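You operate a simulated robot arm through the tools that you are given. There is no shell and no other tool. Be economical: measure what you need, move in short steps, check, and stop when the job is done.

You run a simulated robot arm. Do the job below in one go: nothing can be reset, and whatever is moved stays where it is left.

Task
Take the green lens from the top of the big table and put it on the disc.
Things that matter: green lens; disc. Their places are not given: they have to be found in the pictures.

The check looks at the end state, three seconds after you hand in, the way a careful person would. Anything else that was tipped, shoved, dropped, spilled or broken makes it a failure.

Robot
A 6-joint arm with a two-finger parallel gripper, fixed in place. Base frame: the origin is at the foot of the arm, x ahead of it, y to its left, z up; the work surface is at about z = 0. Units: mm, degrees, N and s.
With the tool pointing down near the work surface it reaches from about 140 to 580 mm from the base axis. Its first joint turns from -66.0 to 66.0 degrees. Payload 2.1 kg.
The tool frame sits at the grasp point between the pads (the TCP): z along the fingers, y along the line on which they close. The tips reach 30 mm beyond it. Largest opening 94 mm; finger width 28, thickness 10; the body of the gripper, 50 by 96 mm, starts 55 mm behind the TCP.
Orientation is told as [roll, pitch, yaw] about the base's x, y, z axes, in that order, counted from this pose: with the fingers straight down and closing along the base's y, the tool's x points along the base's -x, its y along +y and its z along -z.

Tools
- The arm moves only by the tool arm_command. Its argument "steps" is one flat list of numbers, 7 for each row, row after row: the shift along the tool's x, y, z in mm, then the turn, a rotation vector about the tool's x, y, z in degrees, then the closure, from 0 (fully open) to 1 (shut). In form: [tx, ty, tz, rx, ry, rz, hand, tx, ty, tz, rx, ry, rz, hand, ...]. A call has 1 to 12 rows; each row is the pose to reach, as a shift and turn from the pose commanded when the call began, along the tool's axes at that moment. Each row takes 0.2 s and may step no farther than 50 mm and 8.6 degrees from the row before; otherwise, or with a gripper value out of range, the whole call is refused. A pose out of reach is approached as far as the arm can. The call stops where the force on the tool passes 40 N (or 10 N more than at its start, if that is more) or the arm is blocked; 0.2 s more then pass. The fingers move at their own pace (about 72 mm/s each) and stop on an object; they squeeze with about 34 N. The grip force told is the motor's: it shows also when the fingers shut on nothing. Time passes only in rows, and 0.2 s behind the last, so rows that repeat a pose let the fingers close. The reply holds the time, the measured pose of the TCP, the force on the tool along the base axes, the opening and the grip force, in the units named above and with some noise.
- Cameras (640 x 400 px; columns grow to the right, rows downward): "scene" is fixed at [62.3, -384.9, 474.5]; the picture's right is [0.65, -0.76, 0.00], its down [-0.49, -0.42, -0.76] and it looks along [0.58, 0.50, -0.65] (base axes); focal length 316 px, centre (320, 200). "wrist" rides on the gripper at [-37, 0, -58] in the tool frame; the picture's right is [0.00, -1.00, 0.00], its down [0.97, 0.00, -0.24] and it looks along [0.24, 0.00, 0.97] (tool axes); focal length 218 px, centre (320, 200).
- capture(camera): a new picture of that camera. The clock stands still meanwhile.
- locate(camera, pixels): for up to 12 pixels [column, row] of the newest picture of that camera ("zoom" is the newest enlarged one), the place [x, y, z] in the base frame of the surface seen there, good to about 3 mm. The clock stands still meanwhile.
- zoom(camera, box): a new picture of the part [left, top, right, bottom] of that camera's present view, enlarged. The clock stands still meanwhile.
- close_job(): hands the job in; it is judged then, once.

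Keep the steps short. Do not move on a guess: measure, check each grasp and each placing, and mend mistakes. In all there are 60 turns and 30 pictures (those below and enlarged ones count). Leave the gripper open and the arm clear of the work at the hand-in unless told otherwise, and finish with a single line.

The tools are called by a JSON object that holds its "name" and its "arguments". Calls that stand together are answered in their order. arm_command: Moves the arm, as the interface text tells. Its arguments: {"type":"object","properties":{"steps":{"type":"array"}},"required":["steps"]} The other tools are called the same way: capture (camera) takes a picture; locate (camera, pixels) gives the place of the surface under pixels of a picture; zoom (camera, box) takes an enlarged picture of a part of a camera's view; close_job () hands the job in.

At the start:

```text
time: 0.0
ee_pos: [365.3, -40.2, 244.7]
tcp_rot: [-0.1, 0.0, 0.0]
wrist_force: [0.8, -0.5, 0.1]
gripper_width: 93.9
grasp_force: 0.0
```

scene: 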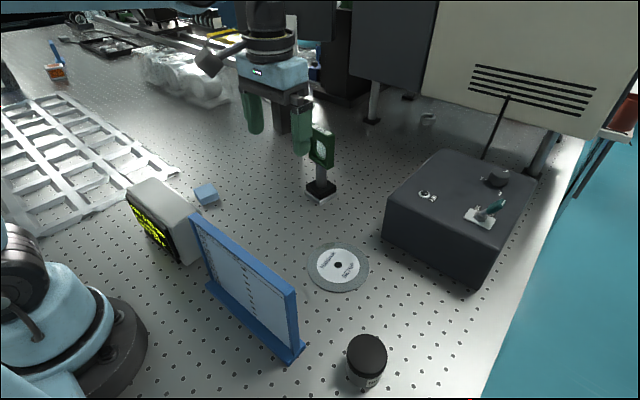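
wrist: 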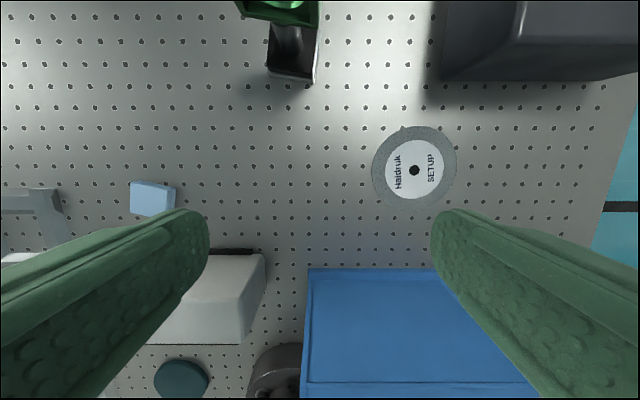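

I see a green framed lens on a post near (321,150) and the disc near (338,267). I'll zoom in on both.

{"name": "zoom", "arguments": {"camera": "scene", "box": [270, 110, 370, 210]}}

{"name": "locate", "arguments": {"camera": "scene", "pixels": [[338, 265], [310, 268], [369, 268], [340, 243], [337, 292], [320, 197], [320, 170], [322, 130], [330, 165], [322, 150]]}}

{"name": "locate", "arguments": {"camera": "wrist", "pixels": [[414, 170], [372, 170], [457, 165], [292, 77], [292, 50], [278, 20], [278, 5], [240, 12], [318, 12], [270, 70], [313, 82]]}}

```text
4.00 times, centred on (320, 160) of scene
```

zoom: 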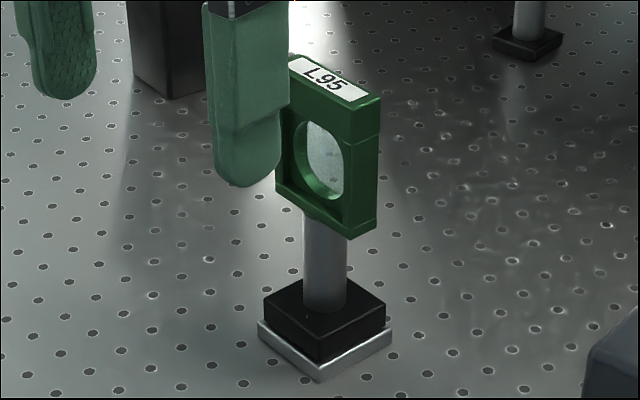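

```text
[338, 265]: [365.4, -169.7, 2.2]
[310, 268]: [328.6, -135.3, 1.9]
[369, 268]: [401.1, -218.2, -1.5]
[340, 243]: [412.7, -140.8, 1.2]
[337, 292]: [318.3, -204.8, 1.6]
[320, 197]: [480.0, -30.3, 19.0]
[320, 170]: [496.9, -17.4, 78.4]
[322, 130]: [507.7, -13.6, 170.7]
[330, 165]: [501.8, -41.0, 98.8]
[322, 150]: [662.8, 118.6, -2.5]
```

```text
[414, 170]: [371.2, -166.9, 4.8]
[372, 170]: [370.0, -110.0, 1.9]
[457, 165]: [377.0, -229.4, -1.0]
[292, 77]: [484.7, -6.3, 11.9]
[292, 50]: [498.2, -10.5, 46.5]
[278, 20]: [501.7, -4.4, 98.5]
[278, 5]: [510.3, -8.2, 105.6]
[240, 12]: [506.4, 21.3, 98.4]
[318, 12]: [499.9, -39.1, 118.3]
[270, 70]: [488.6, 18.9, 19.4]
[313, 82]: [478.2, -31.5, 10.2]
```

The lens is a framed square on a post, around x 505, y -10, with its top at about z 172. I'll measure the frame's corners and the things behind it before moving.

{"name": "locate", "arguments": {"camera": "zoom", "pixels": [[292, 60], [378, 97], [350, 105], [365, 125], [285, 185], [355, 228], [374, 220], [325, 88], [312, 370], [262, 330], [388, 340], [325, 250]]}}

{"name": "locate", "arguments": {"camera": "scene", "pixels": [[372, 118], [400, 70], [360, 60], [345, 90], [480, 50], [430, 115], [560, 110], [440, 170], [290, 300], [190, 215], [320, 30], [280, 125]]}}

```text
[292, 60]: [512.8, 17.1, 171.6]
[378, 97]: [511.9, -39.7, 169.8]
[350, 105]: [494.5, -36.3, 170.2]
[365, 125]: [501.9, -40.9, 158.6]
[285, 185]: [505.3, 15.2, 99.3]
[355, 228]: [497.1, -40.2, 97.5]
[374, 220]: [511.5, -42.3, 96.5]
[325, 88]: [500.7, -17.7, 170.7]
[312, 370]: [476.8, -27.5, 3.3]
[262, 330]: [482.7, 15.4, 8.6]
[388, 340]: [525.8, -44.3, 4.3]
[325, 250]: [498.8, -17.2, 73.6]
```

```text
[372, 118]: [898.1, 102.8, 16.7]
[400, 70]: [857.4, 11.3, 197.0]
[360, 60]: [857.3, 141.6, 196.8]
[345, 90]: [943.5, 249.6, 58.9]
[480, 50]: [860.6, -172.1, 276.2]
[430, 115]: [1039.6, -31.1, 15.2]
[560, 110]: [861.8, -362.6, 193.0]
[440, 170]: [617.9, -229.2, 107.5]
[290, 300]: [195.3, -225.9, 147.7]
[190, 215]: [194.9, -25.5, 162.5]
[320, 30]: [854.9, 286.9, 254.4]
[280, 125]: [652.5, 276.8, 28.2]
```

The frame spans y from about -41 to 20, x from 497 to 513 and z from 97 to 171, turned about -8° in yaw. I'll move above it at the present height with the fingers aligned to its sides. That leaves the tips at z 214, clear of its top.

{"name": "arm_command", "arguments": {"steps": [-36, 7, 0, 0, 0, 2, 0, -72, 15, 0, 0, 0, 4, 0, -108, 22, 0, 0, 0, 6, 0, -141, 29, 0, 0, 0, 8, 0, -141, 29, 0, 0, 0, 8, 0]}}

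{"name": "capture", "arguments": {"camera": "wrist"}}

```text
time: 1.2
ee_pos: [507.1, -11.7, 245.2]
tcp_rot: [-0.1, 0.0, -8.0]
wrist_force: [0.2, 0.0, 0.1]
gripper_width: 94.0
grasp_force: 0.2
```

```text
26 pictures are left
```

wrist: 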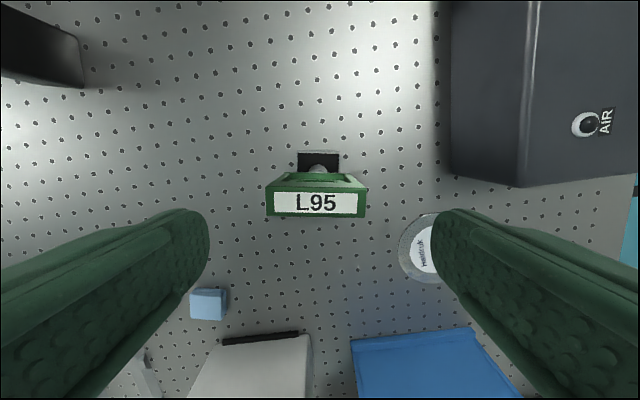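

The frame top shows from (266,186) to (366,217), square to the picture. I'll measure its corners exactly.

{"name": "locate", "arguments": {"camera": "wrist", "pixels": [[270, 192], [269, 213], [363, 192], [363, 213], [317, 203], [317, 216], [317, 190], [300, 158], [338, 158]]}}

```text
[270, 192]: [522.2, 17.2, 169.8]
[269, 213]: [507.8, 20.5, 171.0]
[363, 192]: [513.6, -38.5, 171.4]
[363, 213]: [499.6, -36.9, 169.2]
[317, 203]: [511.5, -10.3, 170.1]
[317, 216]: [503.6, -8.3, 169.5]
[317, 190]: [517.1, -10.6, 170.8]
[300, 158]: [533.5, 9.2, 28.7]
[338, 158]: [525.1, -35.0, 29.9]
```

The frame's centre is at (510.7, -9.4), with its top at z 170. I'll centre over it and go down to z 138, fingers still open, about 17 mm clear on each side.

{"name": "arm_command", "arguments": {"steps": [-3.6, 2.6, 0, 0, 0, 0, 0, -3.6, 2.6, 25, 0, 0, 0, 0, -3.6, 2.6, 50, 0, 0, 0, 0, -3.6, 2.6, 75, 0, 0, 0, 0, -3.6, 2.6, 95, 0, 0, 0, 0, -3.6, 2.6, 107, 0, 0, 0, 0, -3.6, 2.6, 107, 0, 0, 0, 0]}}

{"name": "capture", "arguments": {"camera": "scene"}}

{"name": "capture", "arguments": {"camera": "wrist"}}

```text
time: 2.8
ee_pos: [511.9, -9.1, 138.6]
tcp_rot: [0.0, 0.1, -8.1]
wrist_force: [-0.1, 0.4, 0.2]
gripper_width: 94.3
grasp_force: 0.1
```

```text
25 pictures are left
```

scene: 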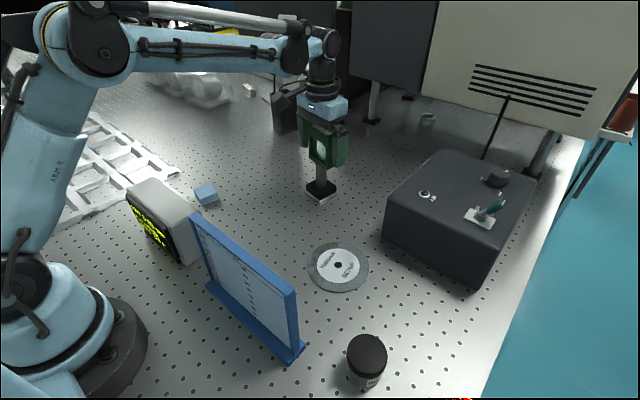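

```text
24 pictures are left
```

wrist: 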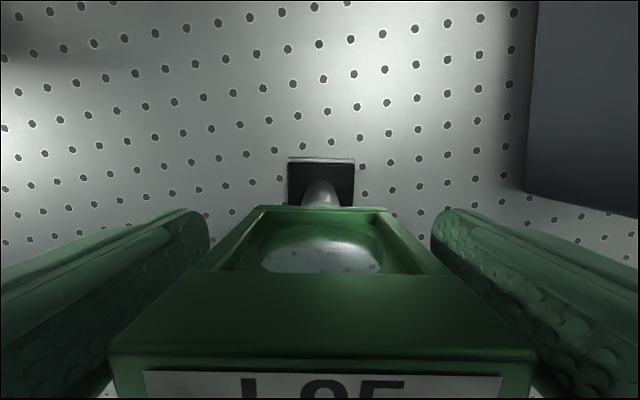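

The frame sits between the fingers, with both sides clear. I'll close gently until the fingers hold.

{"name": "arm_command", "arguments": {"steps": [0, 0, 0, 0, 0, 0, 0.2, 0, 0, 0, 0, 0, 0, 0.3, 0, 0, 0, 0, 0, 0, 0.4, 0, 0, 0, 0, 0, 0, 0.5, 0, 0, 0, 0, 0, 0, 0.6, 0, 0, 0, 0, 0, 0, 0.8, 0, 0, 0, 0, 0, 0, 1, 0, 0, 0, 0, 0, 0, 1]}}

```text
time: 4.6
ee_pos: [511.7, -9.8, 137.3]
tcp_rot: [0.0, 0.0, -8.0]
wrist_force: [0.2, -0.8, 0.0]
gripper_width: 68.1
grasp_force: 34.0
```

It is holding at 68.1 mm with 34 N, a bit wider than I measured. I'll lift 15 mm and check.

{"name": "arm_command", "arguments": {"steps": [0, 0, -3, 0, 0, 0, 1, 0, 0, -8, 0, 0, 0, 1, 0, 0, -15, 0, 0, 0, 1, 0, 0, -15, 0, 0, 0, 1]}}

{"name": "zoom", "arguments": {"camera": "scene", "box": [260, 80, 380, 210]}}

```text
time: 5.6
ee_pos: [509.4, -11.1, 152.5]
tcp_rot: [-0.1, -0.1, -8.0]
wrist_force: [0.3, -1.1, -5.0]
gripper_width: 68.1
grasp_force: 34.3
```

```text
3.08 times, centred on (320, 145) of scene
```

zoom: 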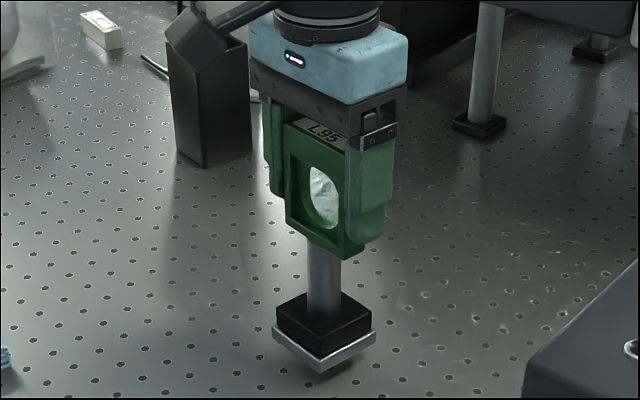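

The whole mount came up straight, and the force reads about 5 N. I'll lift another 45 mm and look at its underside and the disc.

{"name": "arm_command", "arguments": {"steps": [0, 0, -15, 0, 0, 0, 1, 0, 0, -30, 0, 0, 0, 1, 0, 0, -45, 0, 0, 0, 1, 0, 0, -45, 0, 0, 0, 1]}}

{"name": "zoom", "arguments": {"camera": "scene", "box": [260, 70, 380, 200]}}

{"name": "zoom", "arguments": {"camera": "scene", "box": [270, 180, 410, 310]}}

{"name": "locate", "arguments": {"camera": "scene", "pixels": [[386, 196], [384, 240], [475, 288], [482, 245], [295, 290], [303, 350], [366, 345], [338, 265], [440, 152]]}}

```text
time: 6.6
ee_pos: [510.9, -10.9, 197.8]
tcp_rot: [0.0, 0.0, -8.1]
wrist_force: [-0.2, 0.2, -4.9]
gripper_width: 68.0
grasp_force: 33.7
```

```text
3.08 times, centred on (320, 135) of scene
```

zoom: 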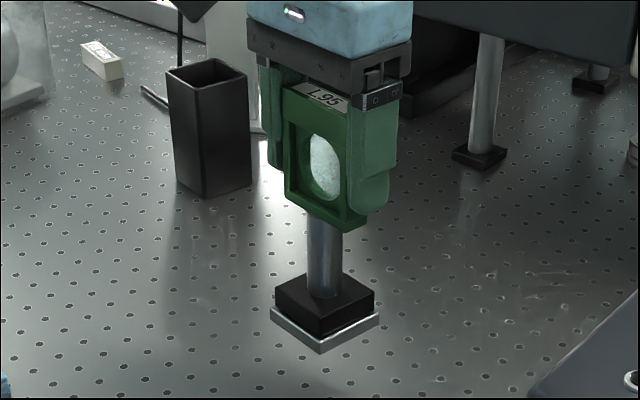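

```text
3.08 times, centred on (340, 245) of scene
```

zoom: 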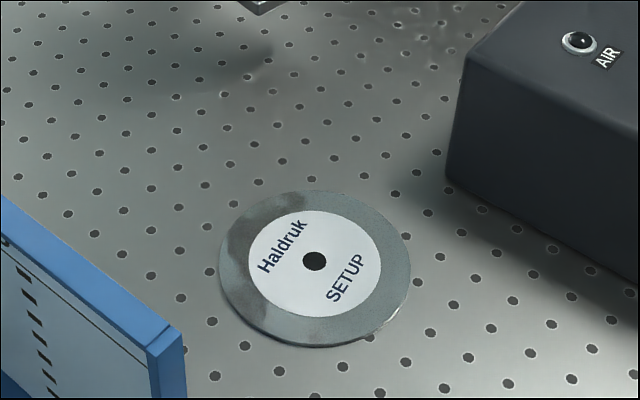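

```text
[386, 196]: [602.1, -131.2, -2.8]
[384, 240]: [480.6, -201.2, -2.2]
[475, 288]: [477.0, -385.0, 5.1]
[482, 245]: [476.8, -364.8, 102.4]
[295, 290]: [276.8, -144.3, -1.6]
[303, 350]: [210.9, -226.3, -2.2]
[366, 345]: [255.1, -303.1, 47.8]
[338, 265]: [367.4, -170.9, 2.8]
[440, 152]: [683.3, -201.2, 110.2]
```

The base's underside is flat, and the disc is a thin flat plate. The box starts at x > 477, so it is clear. I'll measure the disc's centre and thickness.

{"name": "locate", "arguments": {"camera": "zoom", "pixels": [[315, 261], [224, 268], [406, 262], [316, 193], [315, 342], [250, 255], [380, 262], [314, 212], [315, 314], [200, 250], [420, 290]]}}

```text
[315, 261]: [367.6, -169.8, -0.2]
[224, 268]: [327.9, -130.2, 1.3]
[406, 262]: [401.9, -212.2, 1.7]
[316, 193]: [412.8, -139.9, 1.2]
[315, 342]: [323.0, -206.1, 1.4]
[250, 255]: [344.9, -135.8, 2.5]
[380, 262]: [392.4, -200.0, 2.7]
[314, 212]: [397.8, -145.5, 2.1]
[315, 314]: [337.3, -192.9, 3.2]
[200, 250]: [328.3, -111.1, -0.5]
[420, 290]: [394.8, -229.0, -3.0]
```

The disc's centre is (367, -171) and its top is about z 2. The base centre sits about 5 mm nearer the arm than the TCP, so I'll carry it at this height to TCP (372, -172).

{"name": "arm_command", "arguments": {"steps": [10, -15, 0, 0, 0, 0, 1, 25, -39, 0, 0, 0, 0, 1, 41, -63, 0, 0, 0, 0, 1, 57, -88, 0, 0, 0, 0, 1, 73, -113, 0, 0, 0, 0, 1, 89, -138, 0, 0, 0, 0, 1, 104, -162, 0, 0, 0, 0, 1, 112, -174, 0, 0, 0, 0, 1, 115.2, -178.7, 0, 0, 0, 0, 1, 115.2, -178.7, 0, 0, 0, 0, 1]}}

{"name": "zoom", "arguments": {"camera": "scene", "box": [250, 120, 430, 310]}}

{"name": "capture", "arguments": {"camera": "wrist"}}

```text
time: 8.8
ee_pos: [370.8, -169.5, 199.5]
tcp_rot: [0.0, 0.0, -7.9]
wrist_force: [-0.4, 1.2, -4.3]
gripper_width: 67.7
grasp_force: 34.3
```

```text
2.11 times, centred on (340, 215) of scene
```

zoom: 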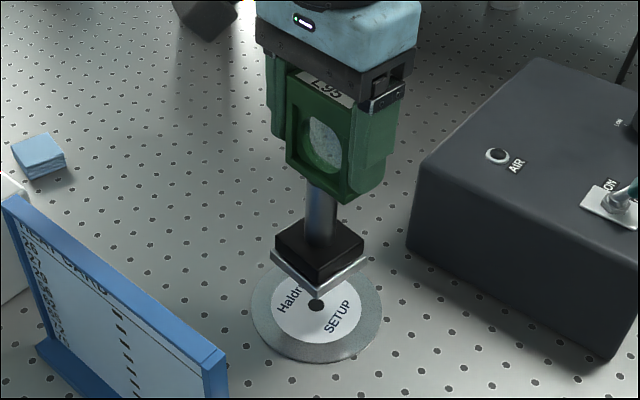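

```text
19 pictures are left
```

wrist: 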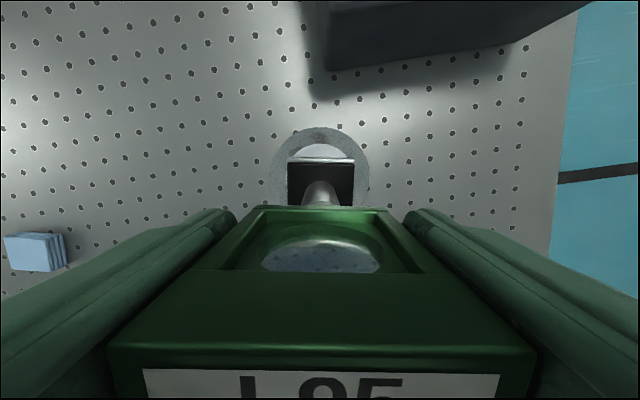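

Next I'll locate the hanging base's corners to centre it over the disc and get its height.

{"name": "locate", "arguments": {"camera": "zoom", "pixels": [[316, 296], [273, 257], [366, 260], [318, 278], [278, 238], [362, 242], [320, 200]]}}

{"name": "locate", "arguments": {"camera": "wrist", "pixels": [[290, 163], [352, 164], [290, 195], [352, 200]]}}

```text
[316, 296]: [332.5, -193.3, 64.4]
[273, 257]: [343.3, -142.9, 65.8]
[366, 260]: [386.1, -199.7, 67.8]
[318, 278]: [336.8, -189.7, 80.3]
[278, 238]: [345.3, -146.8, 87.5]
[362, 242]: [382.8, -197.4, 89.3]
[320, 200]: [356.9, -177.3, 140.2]
```

```text
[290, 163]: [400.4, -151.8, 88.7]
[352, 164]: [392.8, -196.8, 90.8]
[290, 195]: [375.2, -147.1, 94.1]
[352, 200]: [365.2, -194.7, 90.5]
```

The base's centre is about (365, -171), well over the disc, and its underside is near z 62. I'll lower 54 mm, stopping a little above contact.

{"name": "arm_command", "arguments": {"steps": [0, 0, 12, 0, 0, 0, 1, 0, 0, 25, 0, 0, 0, 1, 0, 0, 38, 0, 0, 0, 1, 0, 0, 48, 0, 0, 0, 1, 0, 0, 54, 0, 0, 0, 1, 0, 0, 54, 0, 0, 0, 1]}}

{"name": "zoom", "arguments": {"camera": "scene", "box": [280, 200, 400, 310]}}

```text
time: 10.2
ee_pos: [371.4, -170.1, 143.2]
tcp_rot: [0.0, -0.1, -8.1]
wrist_force: [-0.7, -0.3, -4.8]
gripper_width: 68.2
grasp_force: 34.2
```

```text
3.64 times, centred on (340, 255) of scene
```

zoom: 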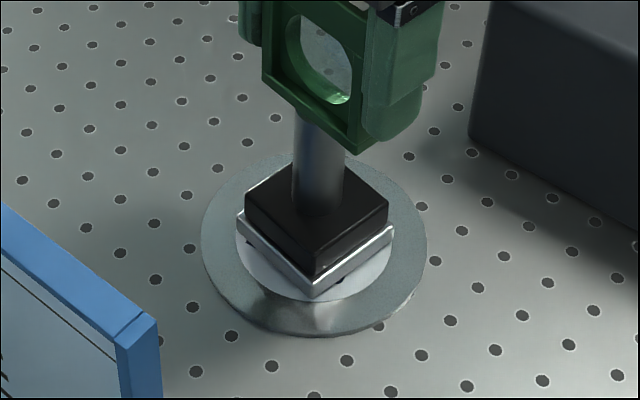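

It is centred, a few mm above the disc, and the force still reads about -4.8 N. I'll lower 2 mm in half-millimetre steps.

{"name": "arm_command", "arguments": {"steps": [0, 0, 0.5, 0, 0, 0, 1, 0, 0, 1, 0, 0, 0, 1, 0, 0, 1.5, 0, 0, 0, 1, 0, 0, 2, 0, 0, 0, 1, 0, 0, 2, 0, 0, 0, 1]}}

```text
time: 11.4
ee_pos: [371.1, -171.2, 141.7]
tcp_rot: [0.0, 0.1, -7.9]
wrist_force: [0.7, 1.1, -4.3]
gripper_width: 67.8
grasp_force: 34.0
```

There is no contact yet at -4.3 N, so I'll go down another 1 mm.

{"name": "arm_command", "arguments": {"steps": [0, 0, 0.5, 0, 0, 0, 1, 0, 0, 1, 0, 0, 0, 1, 0, 0, 1, 0, 0, 0, 1]}}

```text
time: 12.2
ee_pos: [371.3, -170.5, 142.7]
tcp_rot: [0.0, -0.1, -8.1]
wrist_force: [-0.5, -0.3, 16.4]
gripper_width: 68.0
grasp_force: 34.2
```

The force has turned to +16 N, so the base is on the disc. I'll ease back 0.6 mm to take off the excess push.

{"name": "arm_command", "arguments": {"steps": [0, 0, -0.3, 0, 0, 0, 1, 0, 0, -0.6, 0, 0, 0, 1, 0, 0, -0.6, 0, 0, 0, 1]}}

```text
time: 13.0
ee_pos: [371.5, -171.0, 141.0]
tcp_rot: [0.0, 0.1, -8.1]
wrist_force: [0.9, -0.9, 8.0]
gripper_width: 68.0
grasp_force: 33.5
```

It still presses at +8 N, so I'll ease another 0.3 mm and open the fingers slowly.

{"name": "arm_command", "arguments": {"steps": [0, 0, -0.3, 0, 0, 0, 1, 0, 0, -0.3, 0, 0, 0, 1, 0, 0, -0.3, 0, 0, 0, 0.25, 0, 0, -0.3, 0, 0, 0, 0.2, 0, 0, -0.3, 0, 0, 0, 0.1, 0, 0, -0.3, 0, 0, 0, 0, 0, 0, -0.3, 0, 0, 0, 0, 0, 0, -0.3, 0, 0, 0, 0]}}

{"name": "capture", "arguments": {"camera": "wrist"}}

{"name": "zoom", "arguments": {"camera": "scene", "box": [260, 130, 420, 310]}}

```text
time: 14.8
ee_pos: [372.0, -170.4, 142.2]
tcp_rot: [0.0, 0.1, -8.0]
wrist_force: [0.6, -0.2, 0.2]
gripper_width: 94.3
grasp_force: 0.1
```

```text
17 pictures are left
```

wrist: 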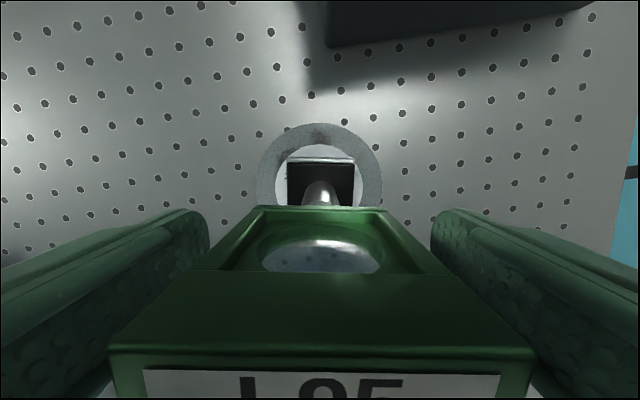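

```text
2.22 times, centred on (340, 220) of scene
```

zoom: 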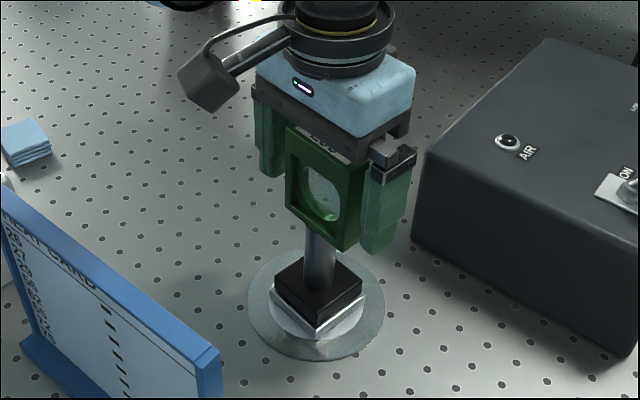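

The lens stands upright on the disc, and the fingers are open and clear on both sides. I'll go straight up 105 mm, then move back toward the start, clear of it.

{"name": "arm_command", "arguments": {"steps": [0, 0, -10, 0, 0, 0, 0, 0, 0, -30, 0, 0, 0, 0, 0, 0, -55, 0, 0, 0, 0, 0, 0, -80, 0, 0, 0, 0, 0, 0, -105, 0, 0, 0, 0, 0, 15, 35, -110, 0, 0, 0, 0, 15, 75, -110, 0, 0, 0, 0, 15, 115, -110, 0, 0, 0, 0, 15, 150, -110, 0, 0, 0, 0, 15, 150, -110, 0, 0, 0, 0]}}

{"name": "capture", "arguments": {"camera": "scene"}}

{"name": "zoom", "arguments": {"camera": "scene", "box": [270, 160, 410, 310]}}

```text
refused: steps must hold 7 numbers for each row
```

```text
15 pictures are left
```

scene: 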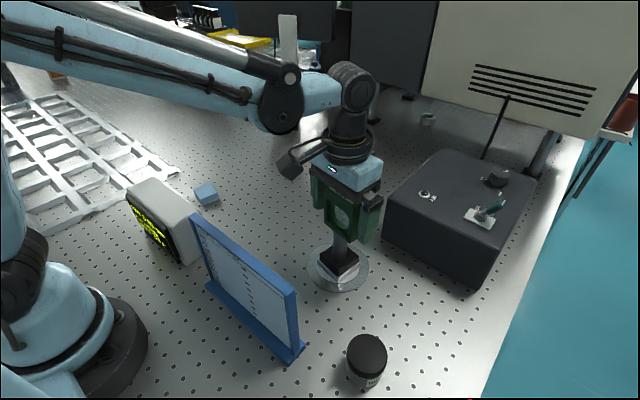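

```text
2.67 times, centred on (340, 235) of scene
```

zoom: 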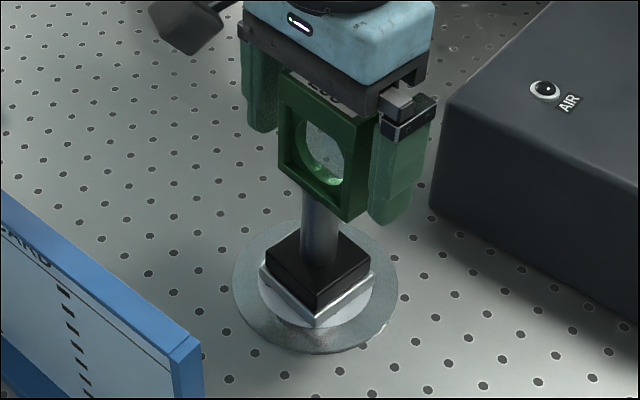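

The call was refused because one row had the wrong count, so nothing moved. I'll first send just the straight rise.

{"name": "arm_command", "arguments": {"steps": [0, 0, -10, 0, 0, 0, 0, 0, 0, -30, 0, 0, 0, 0, 0, 0, -55, 0, 0, 0, 0, 0, 0, -80, 0, 0, 0, 0, 0, 0, -105, 0, 0, 0, 0, 0, 0, -105, 0, 0, 0, 0]}}

```text
time: 16.2
ee_pos: [372.4, -170.7, 248.2]
tcp_rot: [-0.1, 0.1, -7.8]
wrist_force: [-0.2, 0.0, -0.2]
gripper_width: 93.9
grasp_force: 0.0
```

The fingertips are at z 218, above the lens. Next I'll move sideways along +y and take a last look.

{"name": "arm_command", "arguments": {"steps": [0, 35, 0, 0, 0, 0, 0, 0, 75, 0, 0, 0, 0, 0, 0, 115, 0, 0, 0, 0, 0, 0, 150, 0, 0, 0, 0, 0, 0, 150, 0, 0, 0, 0, 0]}}

{"name": "capture", "arguments": {"camera": "scene"}}

{"name": "zoom", "arguments": {"camera": "scene", "box": [270, 160, 410, 310]}}

```text
time: 17.4
ee_pos: [393.6, -21.7, 247.2]
tcp_rot: [-0.1, 0.0, -8.0]
wrist_force: [0.3, 0.0, 0.2]
gripper_width: 94.0
grasp_force: 0.0
```

```text
13 pictures are left
```

scene: 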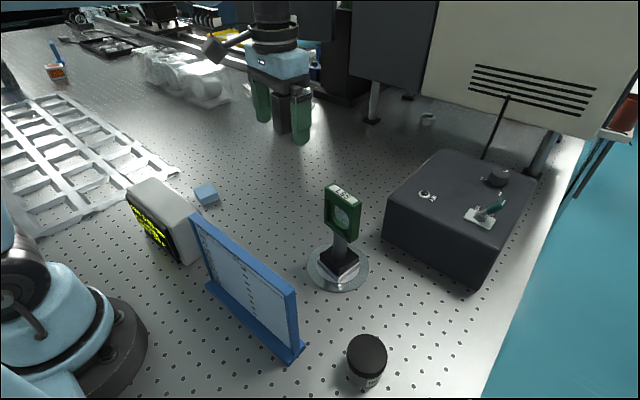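

```text
2.67 times, centred on (340, 235) of scene
```

zoom: 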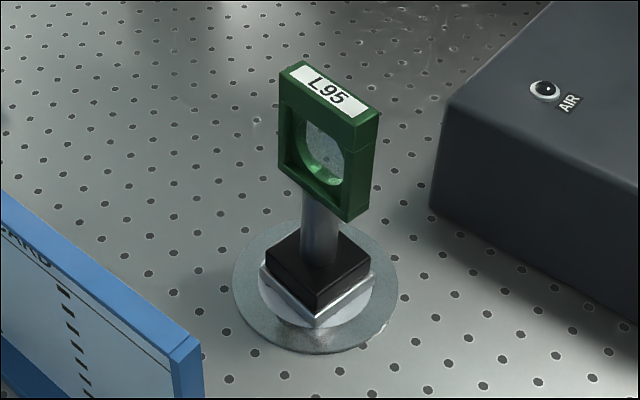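

The lens stands upright in the middle of the disc, everything else is where it was, and the open gripper is clear, so I'm handing in.

{"name": "close_job", "arguments": {}}

```text
The job is handed in.
```

The green lens (L95) is standing upright on the disc, nothing else was moved, and the open gripper is clear of the work.
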